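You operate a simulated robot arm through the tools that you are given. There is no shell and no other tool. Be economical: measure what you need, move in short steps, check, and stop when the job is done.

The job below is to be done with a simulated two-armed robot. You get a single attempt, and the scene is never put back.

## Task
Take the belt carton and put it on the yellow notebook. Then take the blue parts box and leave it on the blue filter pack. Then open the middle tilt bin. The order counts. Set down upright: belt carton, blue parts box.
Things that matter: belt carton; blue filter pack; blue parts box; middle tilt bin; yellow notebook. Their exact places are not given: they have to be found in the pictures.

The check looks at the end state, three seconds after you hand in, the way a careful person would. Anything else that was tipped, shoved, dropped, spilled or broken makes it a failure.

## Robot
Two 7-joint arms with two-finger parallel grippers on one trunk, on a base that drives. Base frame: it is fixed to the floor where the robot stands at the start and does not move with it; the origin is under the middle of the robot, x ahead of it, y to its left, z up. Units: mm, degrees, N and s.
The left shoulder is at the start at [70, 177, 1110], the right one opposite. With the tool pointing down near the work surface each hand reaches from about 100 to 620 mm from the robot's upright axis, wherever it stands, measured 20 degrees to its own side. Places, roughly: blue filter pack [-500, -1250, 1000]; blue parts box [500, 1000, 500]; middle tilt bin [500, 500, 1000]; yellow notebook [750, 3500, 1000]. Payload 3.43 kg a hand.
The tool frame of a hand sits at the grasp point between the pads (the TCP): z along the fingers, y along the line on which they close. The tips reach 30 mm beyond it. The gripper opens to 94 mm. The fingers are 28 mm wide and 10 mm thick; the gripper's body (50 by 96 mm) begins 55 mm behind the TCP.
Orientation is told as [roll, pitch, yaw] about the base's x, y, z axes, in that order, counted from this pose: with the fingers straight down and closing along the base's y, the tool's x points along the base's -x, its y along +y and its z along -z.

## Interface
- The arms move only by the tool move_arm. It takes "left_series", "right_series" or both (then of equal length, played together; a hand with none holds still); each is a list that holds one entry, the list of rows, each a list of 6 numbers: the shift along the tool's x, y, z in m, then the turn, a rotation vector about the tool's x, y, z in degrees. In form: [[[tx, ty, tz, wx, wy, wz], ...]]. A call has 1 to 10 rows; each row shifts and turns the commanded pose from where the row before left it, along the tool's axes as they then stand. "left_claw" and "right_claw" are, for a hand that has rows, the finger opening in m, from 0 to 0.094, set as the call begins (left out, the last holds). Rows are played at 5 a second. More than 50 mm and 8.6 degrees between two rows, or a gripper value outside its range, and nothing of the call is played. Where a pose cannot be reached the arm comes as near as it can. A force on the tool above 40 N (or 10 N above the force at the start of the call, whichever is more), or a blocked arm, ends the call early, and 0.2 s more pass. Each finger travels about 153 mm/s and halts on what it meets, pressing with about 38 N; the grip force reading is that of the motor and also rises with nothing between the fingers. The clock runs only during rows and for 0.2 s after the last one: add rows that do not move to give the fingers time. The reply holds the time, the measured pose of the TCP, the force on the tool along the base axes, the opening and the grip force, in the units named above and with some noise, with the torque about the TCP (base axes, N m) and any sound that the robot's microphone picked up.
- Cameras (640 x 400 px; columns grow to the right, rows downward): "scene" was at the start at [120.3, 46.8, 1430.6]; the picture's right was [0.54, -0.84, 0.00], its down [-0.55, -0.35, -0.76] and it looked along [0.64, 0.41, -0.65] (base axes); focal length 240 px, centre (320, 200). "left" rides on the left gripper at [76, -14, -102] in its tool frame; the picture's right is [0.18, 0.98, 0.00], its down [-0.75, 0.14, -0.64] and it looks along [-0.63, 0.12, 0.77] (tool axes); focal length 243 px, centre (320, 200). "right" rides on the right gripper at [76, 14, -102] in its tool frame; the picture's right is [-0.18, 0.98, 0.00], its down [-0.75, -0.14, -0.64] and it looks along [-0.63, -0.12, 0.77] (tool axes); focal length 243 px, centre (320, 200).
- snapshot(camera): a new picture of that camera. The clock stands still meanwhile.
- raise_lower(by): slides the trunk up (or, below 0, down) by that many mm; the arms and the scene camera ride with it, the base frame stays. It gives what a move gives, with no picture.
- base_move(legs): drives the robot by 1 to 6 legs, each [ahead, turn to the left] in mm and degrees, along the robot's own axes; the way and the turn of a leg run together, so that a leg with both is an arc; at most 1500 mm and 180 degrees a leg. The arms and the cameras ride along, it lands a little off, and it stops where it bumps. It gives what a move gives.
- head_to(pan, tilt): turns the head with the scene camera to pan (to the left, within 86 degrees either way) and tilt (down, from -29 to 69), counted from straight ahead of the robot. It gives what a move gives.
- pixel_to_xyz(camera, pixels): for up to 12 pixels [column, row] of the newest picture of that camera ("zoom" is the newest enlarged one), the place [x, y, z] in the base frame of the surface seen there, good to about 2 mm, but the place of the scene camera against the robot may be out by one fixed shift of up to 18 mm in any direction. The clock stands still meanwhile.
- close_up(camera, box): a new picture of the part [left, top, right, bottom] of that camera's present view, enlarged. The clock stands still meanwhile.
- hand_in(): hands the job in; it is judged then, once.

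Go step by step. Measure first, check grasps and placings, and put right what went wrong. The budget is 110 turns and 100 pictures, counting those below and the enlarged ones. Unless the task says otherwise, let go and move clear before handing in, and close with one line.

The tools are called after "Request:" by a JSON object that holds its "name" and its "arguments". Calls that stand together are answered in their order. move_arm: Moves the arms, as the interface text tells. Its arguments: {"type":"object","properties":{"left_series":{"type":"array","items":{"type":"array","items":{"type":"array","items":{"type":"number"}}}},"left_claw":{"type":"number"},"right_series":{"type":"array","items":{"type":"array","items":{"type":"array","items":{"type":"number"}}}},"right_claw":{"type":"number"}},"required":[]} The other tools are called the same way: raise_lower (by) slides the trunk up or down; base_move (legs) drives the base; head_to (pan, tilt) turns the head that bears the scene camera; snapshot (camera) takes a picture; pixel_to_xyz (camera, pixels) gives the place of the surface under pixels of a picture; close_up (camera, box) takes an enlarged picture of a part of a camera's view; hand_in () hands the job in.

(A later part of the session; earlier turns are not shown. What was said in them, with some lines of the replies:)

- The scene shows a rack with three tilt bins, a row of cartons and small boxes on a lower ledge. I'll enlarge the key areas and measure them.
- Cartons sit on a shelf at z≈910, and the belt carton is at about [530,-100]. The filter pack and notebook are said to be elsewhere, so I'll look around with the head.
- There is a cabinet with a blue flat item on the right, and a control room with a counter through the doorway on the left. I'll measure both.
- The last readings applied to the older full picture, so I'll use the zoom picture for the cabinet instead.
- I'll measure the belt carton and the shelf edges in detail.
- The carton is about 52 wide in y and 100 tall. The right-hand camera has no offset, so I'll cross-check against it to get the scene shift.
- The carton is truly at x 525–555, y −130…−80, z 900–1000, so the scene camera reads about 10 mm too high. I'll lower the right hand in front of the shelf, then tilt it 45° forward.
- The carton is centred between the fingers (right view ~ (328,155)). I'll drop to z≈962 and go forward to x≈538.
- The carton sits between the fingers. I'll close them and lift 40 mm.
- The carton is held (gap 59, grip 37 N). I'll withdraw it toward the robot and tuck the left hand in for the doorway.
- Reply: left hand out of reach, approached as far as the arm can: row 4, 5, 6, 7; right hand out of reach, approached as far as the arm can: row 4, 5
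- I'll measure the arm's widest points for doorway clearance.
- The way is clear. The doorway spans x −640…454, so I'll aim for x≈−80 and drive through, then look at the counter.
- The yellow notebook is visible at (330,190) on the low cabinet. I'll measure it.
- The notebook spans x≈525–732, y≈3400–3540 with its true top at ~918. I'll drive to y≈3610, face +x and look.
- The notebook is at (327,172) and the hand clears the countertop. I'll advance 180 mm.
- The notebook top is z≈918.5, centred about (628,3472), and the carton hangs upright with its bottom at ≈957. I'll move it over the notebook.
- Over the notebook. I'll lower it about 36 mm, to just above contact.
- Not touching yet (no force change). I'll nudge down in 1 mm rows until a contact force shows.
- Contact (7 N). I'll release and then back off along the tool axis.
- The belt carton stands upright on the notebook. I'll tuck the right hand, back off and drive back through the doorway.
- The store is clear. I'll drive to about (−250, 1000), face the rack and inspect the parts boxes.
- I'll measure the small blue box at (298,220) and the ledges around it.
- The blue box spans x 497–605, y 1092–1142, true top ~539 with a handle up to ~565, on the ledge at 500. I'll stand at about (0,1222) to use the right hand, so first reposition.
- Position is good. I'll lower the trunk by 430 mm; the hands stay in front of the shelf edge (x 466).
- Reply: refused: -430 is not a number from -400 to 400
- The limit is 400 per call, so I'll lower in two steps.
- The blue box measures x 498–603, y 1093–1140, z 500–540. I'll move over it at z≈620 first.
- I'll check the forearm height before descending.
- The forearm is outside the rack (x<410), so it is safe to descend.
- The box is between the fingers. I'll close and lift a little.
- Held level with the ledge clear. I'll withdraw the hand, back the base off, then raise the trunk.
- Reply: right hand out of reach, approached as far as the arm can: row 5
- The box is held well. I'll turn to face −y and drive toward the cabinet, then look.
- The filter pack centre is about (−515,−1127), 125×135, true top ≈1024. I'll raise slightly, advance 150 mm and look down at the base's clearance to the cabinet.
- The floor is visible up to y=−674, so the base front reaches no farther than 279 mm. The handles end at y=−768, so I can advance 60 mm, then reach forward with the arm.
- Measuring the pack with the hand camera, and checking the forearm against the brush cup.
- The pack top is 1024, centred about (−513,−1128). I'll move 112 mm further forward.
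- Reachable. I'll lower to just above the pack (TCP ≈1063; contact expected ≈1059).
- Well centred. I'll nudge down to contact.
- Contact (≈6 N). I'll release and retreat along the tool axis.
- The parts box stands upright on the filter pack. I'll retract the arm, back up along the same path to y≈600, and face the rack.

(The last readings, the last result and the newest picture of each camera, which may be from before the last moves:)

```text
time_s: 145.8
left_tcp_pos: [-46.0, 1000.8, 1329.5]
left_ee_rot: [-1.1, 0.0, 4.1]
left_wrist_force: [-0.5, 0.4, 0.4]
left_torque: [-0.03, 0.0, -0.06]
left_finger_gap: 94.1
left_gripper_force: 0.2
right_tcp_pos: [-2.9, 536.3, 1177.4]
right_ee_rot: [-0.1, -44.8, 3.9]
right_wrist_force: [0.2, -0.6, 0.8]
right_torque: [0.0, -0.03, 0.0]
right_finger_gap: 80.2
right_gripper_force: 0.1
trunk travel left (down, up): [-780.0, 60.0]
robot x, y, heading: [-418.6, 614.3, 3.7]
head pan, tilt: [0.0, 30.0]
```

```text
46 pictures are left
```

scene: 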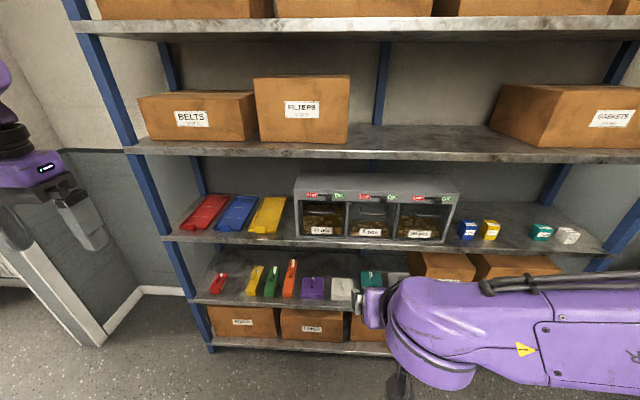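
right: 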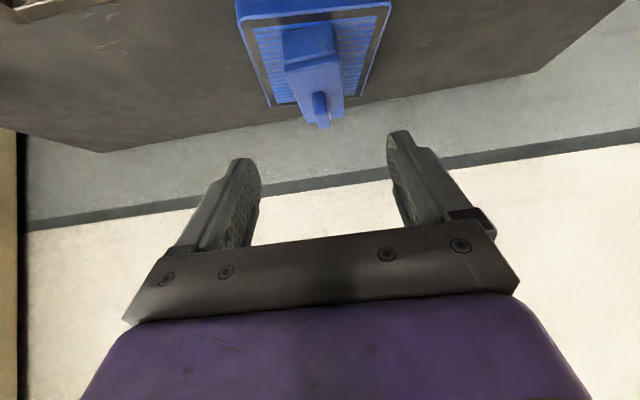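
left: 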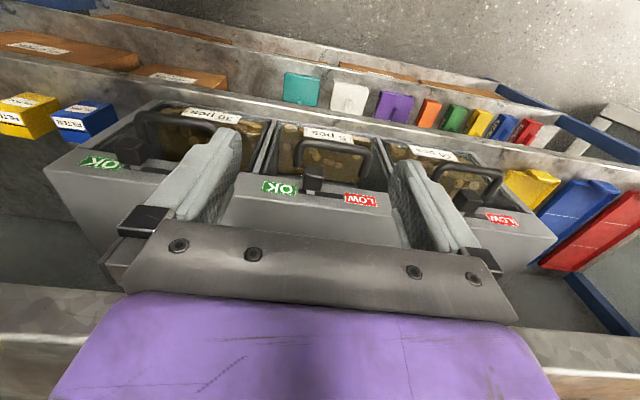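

Zooming on the bins to study the handles and the latch/marker blocks.

Request:
{"name": "close_up", "arguments": {"camera": "scene", "box": [290, 165, 470, 250]}}

Request:
{"name": "snapshot", "arguments": {"camera": "right"}}

```text
3.56 times, centred on (380, 208) of scene
```

zoom: 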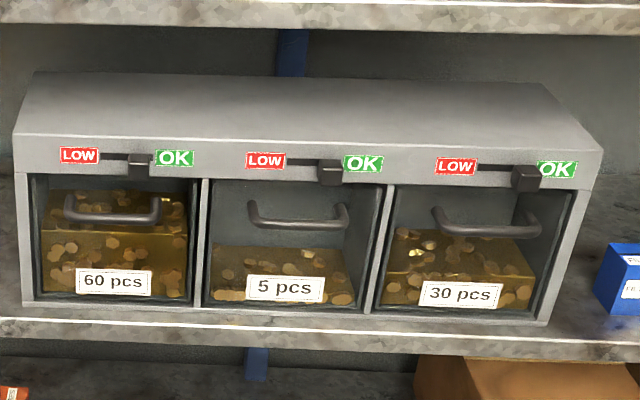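

```text
44 pictures are left
```

right: 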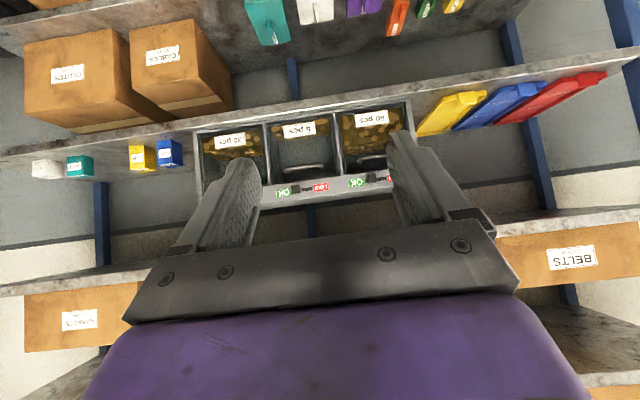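

Request:
{"name": "pixel_to_xyz", "arguments": {"camera": "zoom", "pixels": [[275, 225], [300, 227], [325, 226], [252, 210], [344, 212], [285, 289], [285, 305], [330, 172], [208, 240], [375, 245], [300, 190], [160, 208]]}}

```text
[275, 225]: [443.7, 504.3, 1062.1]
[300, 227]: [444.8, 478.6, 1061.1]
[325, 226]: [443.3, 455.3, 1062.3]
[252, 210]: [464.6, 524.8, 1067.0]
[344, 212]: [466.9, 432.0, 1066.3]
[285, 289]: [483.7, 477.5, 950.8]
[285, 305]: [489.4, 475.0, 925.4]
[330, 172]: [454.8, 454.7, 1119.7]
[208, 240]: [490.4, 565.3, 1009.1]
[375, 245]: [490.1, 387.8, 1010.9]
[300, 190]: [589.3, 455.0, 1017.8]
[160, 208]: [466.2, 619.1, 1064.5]
```

The middle handle bar is at x≈443–455, y 437–522, z≈1052, about 35 mm off the panel, and the slider knob above it must not be touched. I'll pinch the bar from above and below with the tool horizontal. First I'll straighten the heading and rotate the wrist in free space.

Request:
{"name": "base_move", "arguments": {"legs": [[0, -3.8]]}}

Request:
{"name": "move_arm", "arguments": {"right_series": [[[-0.02, -0.01, 0.02, 0, -7.5, 0], [-0.02, -0.01, 0.02, 0, -7.5, 0], [-0.02, -0.01, 0.02, 0, -7.5, 0], [0, -0.01, 0, 0, -7.5, 0], [0, -0.01, 0, 0, -7.5, 0], [0, 0, 0, 0, -7.5, 0], [0, 0, 0, 0, 0, 0]]]}}

Request:
{"name": "move_arm", "arguments": {"right_series": [[[0, 0, 0, 0, 0, 8.5], [0, 0, 0, 0, 0, 8.5], [0, 0, 0, 0, 0, 8.5], [0, 0, 0, 0, 0, 8.5], [0, 0, 0, 0, 0, 8.5], [0, 0, 0, 0, 0, 2.5], [0, 0, 0, 0, 0, 0]]], "right_claw": 0.036}}

```text
time_s: 146.7
left_tcp_pos: [-22.2, 978.9, 1327.8]
left_ee_rot: [-1.2, 0.1, 0.4]
left_wrist_force: [-0.5, -0.6, -0.2]
left_torque: [-0.01, 0.0, -0.03]
left_finger_gap: 93.5
left_gripper_force: 0.1
right_tcp_pos: [-9.8, 508.7, 1176.3]
right_ee_rot: [-0.3, -44.8, 0.1]
right_wrist_force: [-0.1, 0.9, -0.2]
right_torque: [-0.01, -0.01, -0.01]
right_finger_gap: 79.9
right_gripper_force: 0.0
trunk travel left (down, up): [-780.0, 60.0]
robot x, y, heading: [-422.3, 616.7, 0.1]
head pan, tilt: [0.0, 30.0]
```

```text
time_s: 148.3
left_tcp_pos: [-21.8, 976.2, 1329.7]
left_ee_rot: [-1.1, 0.0, 0.3]
left_wrist_force: [-0.2, -0.2, -0.2]
left_torque: [0.0, 0.01, 0.01]
left_finger_gap: 94.0
left_gripper_force: 0.0
right_tcp_pos: [76.3, 458.3, 1186.7]
right_ee_rot: [-38.0, -89.9, 38.0]
right_wrist_force: [-0.1, -0.2, 0.3]
right_torque: [0.05, 0.02, 0.02]
right_finger_gap: 79.9
right_gripper_force: 0.0
right hand out of reach, approached as far as the arm can: row 6
trunk travel left (down, up): [-780.0, 60.0]
robot x, y, heading: [-420.6, 614.8, 0.1]
head pan, tilt: [0.0, 30.0]
```

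```text
time_s: 149.9
left_tcp_pos: [-22.0, 976.8, 1328.5]
left_ee_rot: [-0.9, 0.2, 0.3]
left_wrist_force: [-0.6, 0.8, -0.2]
left_torque: [0.02, 0.0, 0.0]
left_finger_gap: 94.0
left_gripper_force: 0.0
right_tcp_pos: [77.8, 457.7, 1186.5]
right_ee_rot: [89.8, -45.1, -89.9]
right_wrist_force: [0.4, 0.5, -0.2]
right_torque: [0.0, 0.0, 0.0]
right_finger_gap: 36.0
right_gripper_force: 0.1
trunk travel left (down, up): [-780.0, 60.0]
robot x, y, heading: [-420.3, 612.3, 0.1]
head pan, tilt: [0.0, 30.0]
```

Request:
{"name": "move_arm", "arguments": {"right_series": [[[0, 0, 0, 0, 0, 8.5], [0, 0, 0, 0, 0, 8.5], [0, 0, 0, 0, 0, 8.5], [0, 0, 0, 0, 0, 8.5], [0, 0, 0, 0, 0, 8.5], [0, 0, 0, 0, 0, 2.5], [0, 0, 0, 0, 0, 0]]]}}

Request:
{"name": "snapshot", "arguments": {"camera": "scene"}}

Request:
{"name": "snapshot", "arguments": {"camera": "right"}}

```text
time_s: 151.5
left_tcp_pos: [-20.9, 976.1, 1328.8]
left_ee_rot: [-1.0, 0.1, 0.2]
left_wrist_force: [0.0, 0.2, 0.5]
left_torque: [-0.01, -0.02, 0.01]
left_finger_gap: 93.8
left_gripper_force: 0.0
right_tcp_pos: [77.0, 457.8, 1186.7]
right_ee_rot: [89.9, 0.0, -90.1]
right_wrist_force: [0.2, 0.9, 0.9]
right_torque: [0.0, 0.03, -0.03]
right_finger_gap: 35.9
right_gripper_force: 0.1
trunk travel left (down, up): [-780.0, 60.0]
robot x, y, heading: [-419.3, 614.8, -0.1]
head pan, tilt: [0.0, 30.0]
```

```text
43 pictures are left
```

scene: 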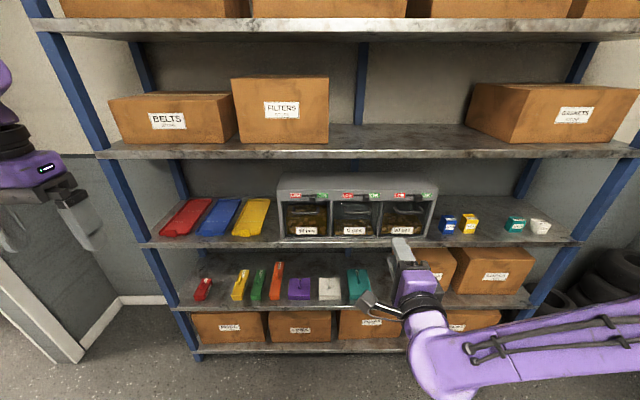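

```text
42 pictures are left
```

right: 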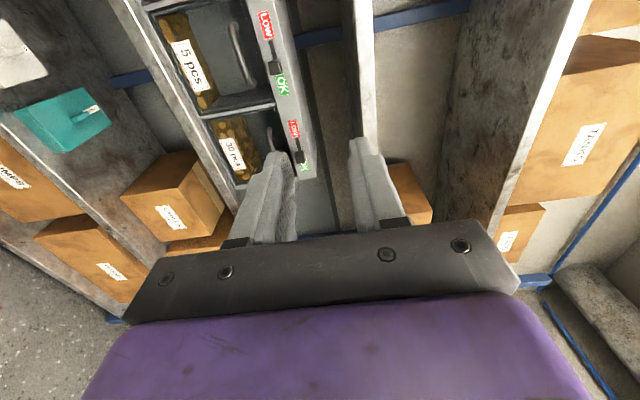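

The tool is now horizontal, rolled 90° (tool x→base y, y→z, z→x). I'll lower it to z≈1052, align y to 478 and advance the base 300 mm.

Request:
{"name": "move_arm", "arguments": {"right_series": [[[0.005, -0.034, 0, 0, 0, 0], [0.005, -0.034, 0, 0, 0, 0], [0.005, -0.034, 0, 0, 0, 0], [0.005, -0.0335, 0, 0, 0, 0], [0, 0, 0, 0, 0, 0]]]}}

Request:
{"name": "base_move", "arguments": {"legs": [[300, 0]]}}

Request:
{"name": "snapshot", "arguments": {"camera": "right"}}

Request:
{"name": "snapshot", "arguments": {"camera": "scene"}}

```text
time_s: 152.7
left_tcp_pos: [-21.8, 975.6, 1328.9]
left_ee_rot: [-1.0, 0.1, 0.4]
left_wrist_force: [0.4, 0.7, 0.0]
left_torque: [0.01, -0.02, 0.0]
left_finger_gap: 94.1
left_gripper_force: 0.0
right_tcp_pos: [77.7, 477.2, 1049.4]
right_ee_rot: [89.9, -0.1, -90.1]
right_wrist_force: [-0.4, -0.1, 0.2]
right_torque: [0.0, 0.01, 0.01]
right_finger_gap: 35.7
right_gripper_force: 0.0
trunk travel left (down, up): [-780.0, 60.0]
robot x, y, heading: [-421.6, 617.4, 0.0]
head pan, tilt: [0.0, 30.0]
```

```text
time_s: 154.7
left_tcp_pos: [274.6, 976.0, 1329.3]
left_ee_rot: [-0.9, 0.0, 0.3]
left_wrist_force: [0.7, 0.4, 0.5]
left_torque: [0.0, 0.0, -0.01]
left_finger_gap: 94.1
left_gripper_force: 0.0
right_tcp_pos: [374.8, 476.9, 1051.4]
right_ee_rot: [89.9, -0.1, -90.2]
right_wrist_force: [0.3, -0.9, 0.7]
right_torque: [0.02, 0.01, 0.03]
right_finger_gap: 36.0
right_gripper_force: 0.2
trunk travel left (down, up): [-780.0, 60.0]
robot x, y, heading: [-121.2, 613.4, -0.1]
head pan, tilt: [0.0, 30.0]
```

```text
41 pictures are left
```

right: 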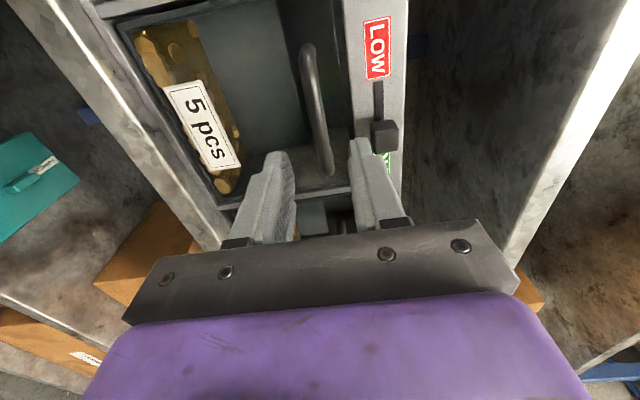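

```text
40 pictures are left
```

scene: 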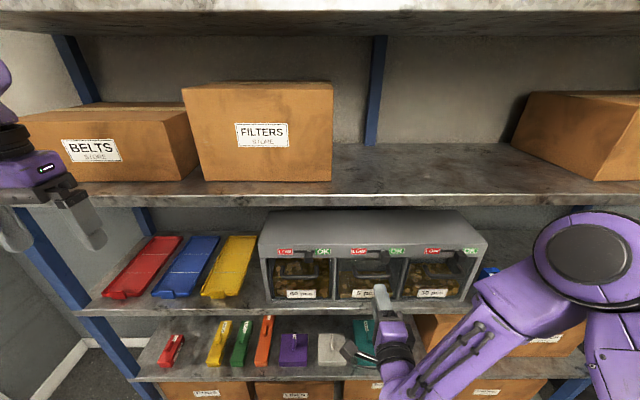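

Measuring the handle bar precisely with the hand camera (no offset).

Request:
{"name": "pixel_to_xyz", "arguments": {"camera": "right", "pixels": [[316, 90], [320, 120], [324, 150], [309, 60], [304, 50], [384, 135], [260, 90], [325, 170], [222, 30], [370, 40]]}}

Request:
{"name": "close_up", "arguments": {"camera": "right", "box": [200, 20, 440, 240]}}

```text
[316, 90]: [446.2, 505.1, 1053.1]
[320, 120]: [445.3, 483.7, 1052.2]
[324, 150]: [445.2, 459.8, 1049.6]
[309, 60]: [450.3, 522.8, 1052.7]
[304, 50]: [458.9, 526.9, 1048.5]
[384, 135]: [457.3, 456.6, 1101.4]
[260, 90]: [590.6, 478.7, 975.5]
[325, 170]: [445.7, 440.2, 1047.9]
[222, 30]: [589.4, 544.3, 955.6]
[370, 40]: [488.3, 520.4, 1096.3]
```

```text
1.82 times, centred on (320, 130) of right
```

zoom: 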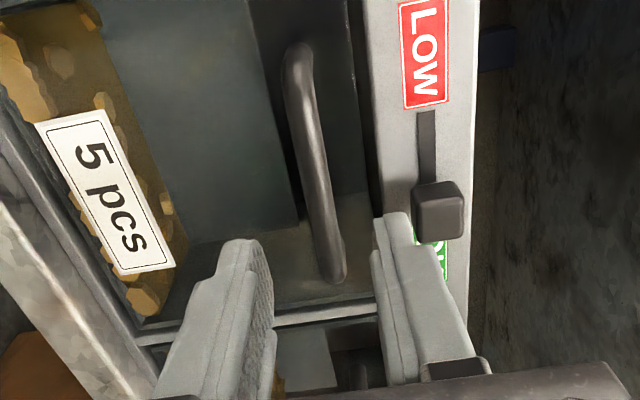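

The bar centre is about x 450, y 482, z 1050. I'll move forward so that the bar lies 10 mm beyond the TCP with the tips short of the panel.

Request:
{"name": "move_arm", "arguments": {"right_series": [[[0.008, -0.001, 0.02, 0, 0, 0], [0, 0, 0.025, 0, 0, 0], [0, 0, 0.021, 0, 0, 0], [0, 0, 0, 0, 0, 0]]]}}

Request:
{"name": "snapshot", "arguments": {"camera": "right"}}

```text
time_s: 155.7
left_tcp_pos: [276.3, 975.6, 1330.5]
left_ee_rot: [-1.1, -0.1, 0.2]
left_wrist_force: [-0.4, 0.4, -0.6]
left_torque: [0.0, -0.04, -0.01]
left_finger_gap: 93.9
left_gripper_force: 0.0
right_tcp_pos: [440.3, 483.3, 1050.1]
right_ee_rot: [89.8, -0.1, -90.2]
right_wrist_force: [0.5, 0.2, -0.3]
right_torque: [0.0, -0.03, -0.01]
right_finger_gap: 36.0
right_gripper_force: 0.1
trunk travel left (down, up): [-780.0, 60.0]
robot x, y, heading: [-124.4, 613.3, 0.0]
head pan, tilt: [0.0, 30.0]
```

```text
38 pictures are left
```

right: 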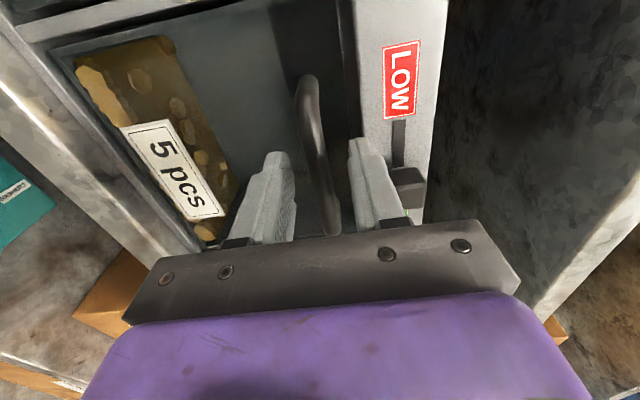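

The bar lies between the fingers. I'll close on it.

Request:
{"name": "move_arm", "arguments": {"right_series": [[[0, 0, 0, 0, 0, 0], [0, 0, 0, 0, 0, 0], [0, 0, 0, 0, 0, 0]]], "right_claw": 0.0}}

```text
time_s: 156.5
left_tcp_pos: [276.7, 976.2, 1330.1]
left_ee_rot: [-1.0, -0.1, 0.2]
left_wrist_force: [0.0, 0.2, 0.8]
left_torque: [-0.01, 0.0, -0.02]
left_finger_gap: 93.8
left_gripper_force: 0.0
right_tcp_pos: [439.9, 483.3, 1050.8]
right_ee_rot: [89.8, -0.1, -90.2]
right_wrist_force: [0.3, -0.4, 1.4]
right_torque: [0.17, -0.05, 0.11]
right_finger_gap: 11.4
right_gripper_force: 45.3
trunk travel left (down, up): [-780.0, 60.0]
robot x, y, heading: [-122.0, 613.7, 0.0]
head pan, tilt: [0.0, 30.0]
```

The bar is gripped (gap 11.4). I'll pull along the start of the hinge arc in small steps.

Request:
{"name": "move_arm", "arguments": {"right_series": [[[0, -0.0035, -0.012, 0, 0, 0], [0, -0.005, -0.012, 0, 0, 0], [0, 0, 0, 0, 0, 0]]]}}

Request:
{"name": "close_up", "arguments": {"camera": "scene", "box": [250, 200, 500, 356]}}

```text
time_s: 157.3
left_tcp_pos: [277.0, 975.4, 1329.9]
left_ee_rot: [-1.0, 0.0, 0.2]
left_wrist_force: [-0.3, 0.3, -0.6]
left_torque: [0.02, 0.0, -0.03]
left_finger_gap: 93.7
left_gripper_force: 0.1
right_tcp_pos: [417.5, 482.6, 1041.2]
right_ee_rot: [89.9, -0.1, -90.2]
right_wrist_force: [-1.4, -2.1, 6.1]
right_torque: [-0.17, -0.23, -0.19]
right_finger_gap: 11.9
right_gripper_force: 44.8
trunk travel left (down, up): [-780.0, 60.0]
robot x, y, heading: [-123.9, 617.4, 0.0]
head pan, tilt: [0.0, 30.0]
```

```text
2.56 times, centred on (375, 278) of scene
```

zoom: 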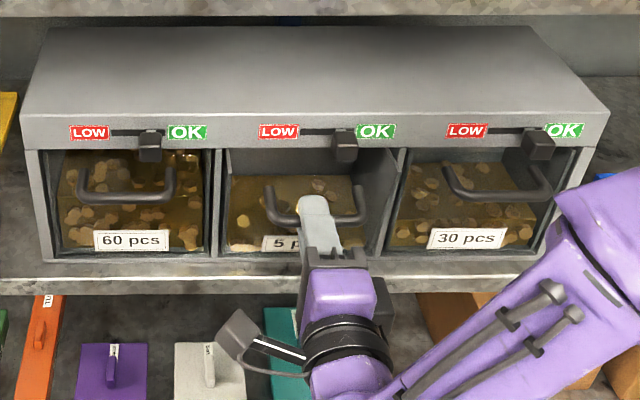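

The bin is tilting with low force. I'll continue along the arc.

Request:
{"name": "move_arm", "arguments": {"right_series": [[[0, -0.005, -0.011, 0, 0, 0], [0, -0.006, -0.011, 0, 0, 0], [0, -0.0075, -0.01, 0, 0, 0], [0, -0.008, -0.0095, 0, 0, 0], [0, 0, 0, 0, 0, 0]]]}}

Request:
{"name": "close_up", "arguments": {"camera": "scene", "box": [250, 200, 500, 356]}}

```text
time_s: 158.5
left_tcp_pos: [275.8, 974.6, 1329.6]
left_ee_rot: [-1.0, -0.1, 0.2]
left_wrist_force: [0.9, -1.7, -1.1]
left_torque: [-0.01, -0.01, 0.02]
left_finger_gap: 94.5
left_gripper_force: 0.0
right_tcp_pos: [376.0, 482.2, 1014.2]
right_ee_rot: [89.7, 0.0, -90.2]
right_wrist_force: [-1.0, -3.3, 1.9]
right_torque: [-0.66, -0.11, -0.48]
right_finger_gap: 11.7
right_gripper_force: 44.9
trunk travel left (down, up): [-780.0, 60.0]
robot x, y, heading: [-122.1, 612.0, -0.1]
head pan, tilt: [0.0, 30.0]
```

```text
2.56 times, centred on (375, 278) of scene
```

zoom: 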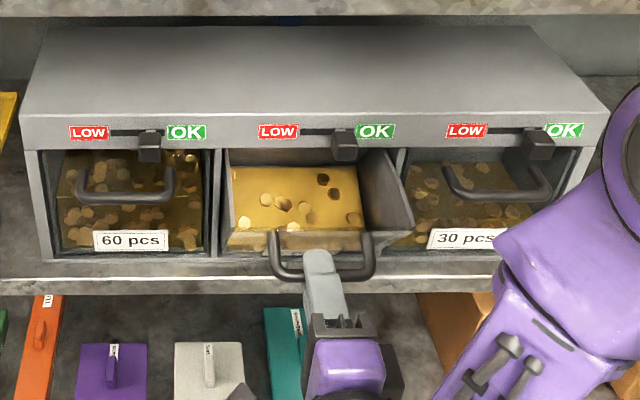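

About 30° open. I'll continue gently until I feel the stop.

Request:
{"name": "move_arm", "arguments": {"right_series": [[[0, -0.009, -0.0085, 0, 0, 0], [0, -0.0095, -0.0075, 0, 0, 0], [0, 0, 0, 0, 0, 0]]]}}

Request:
{"name": "close_up", "arguments": {"camera": "scene", "box": [250, 200, 500, 356]}}

```text
time_s: 159.3
left_tcp_pos: [276.1, 973.9, 1330.4]
left_ee_rot: [-1.0, 0.0, 0.2]
left_wrist_force: [-0.2, 0.1, -0.3]
left_torque: [-0.02, 0.02, 0.0]
left_finger_gap: 94.2
left_gripper_force: 0.0
right_tcp_pos: [360.1, 483.0, 993.7]
right_ee_rot: [89.9, -0.2, -90.2]
right_wrist_force: [-2.4, -6.9, 0.5]
right_torque: [-0.87, -0.07, -0.82]
right_finger_gap: 11.5
right_gripper_force: 44.5
trunk travel left (down, up): [-780.0, 60.0]
robot x, y, heading: [-122.9, 612.8, -0.3]
head pan, tilt: [0.0, 30.0]
```

```text
2.56 times, centred on (375, 278) of scene
```

zoom: 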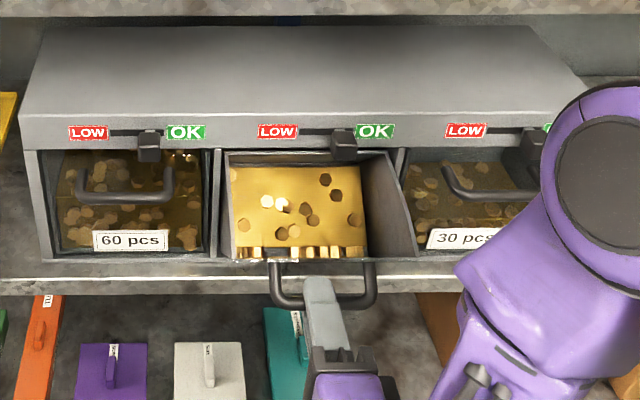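

About 40° open with forces still low. One more small step to look for the stop.

Request:
{"name": "move_arm", "arguments": {"right_series": [[[0, -0.0095, -0.006, 0, 0, 0], [0, 0, 0, 0, 0, 0]]]}}

Request:
{"name": "close_up", "arguments": {"camera": "scene", "box": [250, 200, 500, 356]}}

```text
time_s: 159.8
left_tcp_pos: [275.0, 975.5, 1330.2]
left_ee_rot: [-1.1, -0.1, 0.2]
left_wrist_force: [-0.8, -0.7, -0.9]
left_torque: [0.01, 0.0, -0.01]
left_finger_gap: 94.2
left_gripper_force: 0.0
right_tcp_pos: [357.0, 483.6, 990.4]
right_ee_rot: [90.8, 0.0, -90.6]
right_wrist_force: [-2.4, -6.8, 13.4]
right_torque: [-1.02, -0.14, 1.04]
right_finger_gap: 11.5
right_gripper_force: 45.0
trunk travel left (down, up): [-780.0, 60.0]
robot x, y, heading: [-122.2, 615.9, -0.4]
head pan, tilt: [0.0, 30.0]
stopped in row 2 (right hand): the force on the tool passed its limit at 43 N (the readings are from after the stop); the commanded pose is now the measured one
```

```text
2.56 times, centred on (375, 278) of scene
```

zoom: 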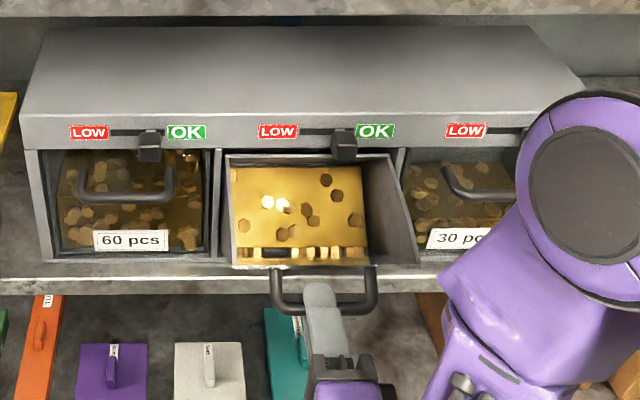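

The stop is reached. I'll open the fingers and see whether the bin stays open.

Request:
{"name": "move_arm", "arguments": {"right_series": [[[0, 0, 0, 0, 0, 0], [0, 0, 0, 0, 0, 0], [0, 0, 0, 0, 0, 0]]], "right_claw": 0.04}}

Request:
{"name": "move_arm", "arguments": {"right_series": [[[0, 0, -0.01, 0, 0, 0], [0, 0, -0.015, 0, 0, 0], [0, 0, 0, 0, 0, 0]]]}}

Request:
{"name": "base_move", "arguments": {"legs": [[-200, 0]]}}

Request:
{"name": "snapshot", "arguments": {"camera": "scene"}}

```text
time_s: 160.6
left_tcp_pos: [276.9, 975.6, 1328.4]
left_ee_rot: [-1.1, 0.0, 0.3]
left_wrist_force: [0.2, -0.5, 0.2]
left_torque: [-0.01, 0.03, 0.0]
left_finger_gap: 94.1
left_gripper_force: 0.1
right_tcp_pos: [358.8, 483.6, 988.9]
right_ee_rot: [90.5, 0.1, -90.2]
right_wrist_force: [-0.5, -0.1, 0.5]
right_torque: [-0.03, -0.01, -0.01]
right_finger_gap: 39.9
right_gripper_force: 0.1
trunk travel left (down, up): [-780.0, 60.0]
robot x, y, heading: [-123.1, 615.0, -0.3]
head pan, tilt: [0.0, 30.0]
```

```text
time_s: 161.4
left_tcp_pos: [277.3, 975.5, 1330.2]
left_ee_rot: [-1.0, 0.1, 0.2]
left_wrist_force: [0.2, 0.5, -0.6]
left_torque: [-0.01, -0.01, 0.03]
left_finger_gap: 93.9
left_gripper_force: 0.0
right_tcp_pos: [333.4, 484.9, 989.1]
right_ee_rot: [90.5, 0.2, -90.3]
right_wrist_force: [0.1, -0.4, -0.3]
right_torque: [0.02, 0.02, -0.01]
right_finger_gap: 40.3
right_gripper_force: 0.0
trunk travel left (down, up): [-780.0, 60.0]
robot x, y, heading: [-121.6, 611.9, 0.0]
head pan, tilt: [0.0, 30.0]
```

```text
time_s: 163.0
left_tcp_pos: [77.7, 976.4, 1327.7]
left_ee_rot: [-1.1, 0.2, 0.2]
left_wrist_force: [-0.1, -0.4, 0.6]
left_torque: [-0.01, 0.01, -0.03]
left_finger_gap: 94.0
left_gripper_force: 0.1
right_tcp_pos: [132.9, 484.2, 987.7]
right_ee_rot: [90.4, 0.1, -90.3]
right_wrist_force: [0.2, -0.3, -0.1]
right_torque: [0.03, 0.03, -0.01]
right_finger_gap: 39.9
right_gripper_force: 0.0
trunk travel left (down, up): [-780.0, 60.0]
robot x, y, heading: [-323.2, 617.3, -0.1]
head pan, tilt: [0.0, 30.0]
```

```text
33 pictures are left
```

scene: 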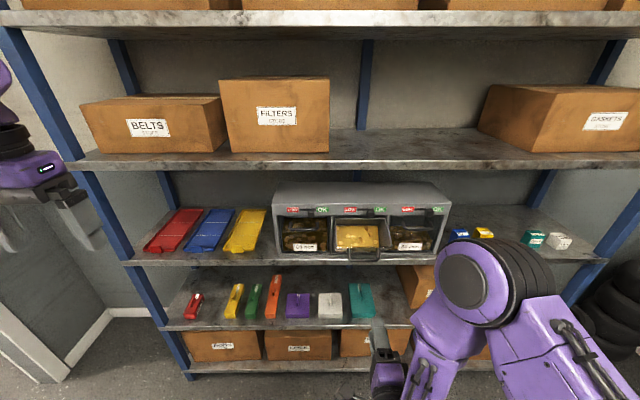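

The middle bin stays open at its stop with the hand clear, all other items are in place, and both placed boxes were seen upright after release. I'm handing in.

Request:
{"name": "hand_in", "arguments": {}}

```text
The job is handed in.
```

The belt carton is upright on the yellow notebook, the blue parts box is upright on the blue filter pack, and the middle tilt bin is open at its stop. They were done in that order, and the job is handed in.
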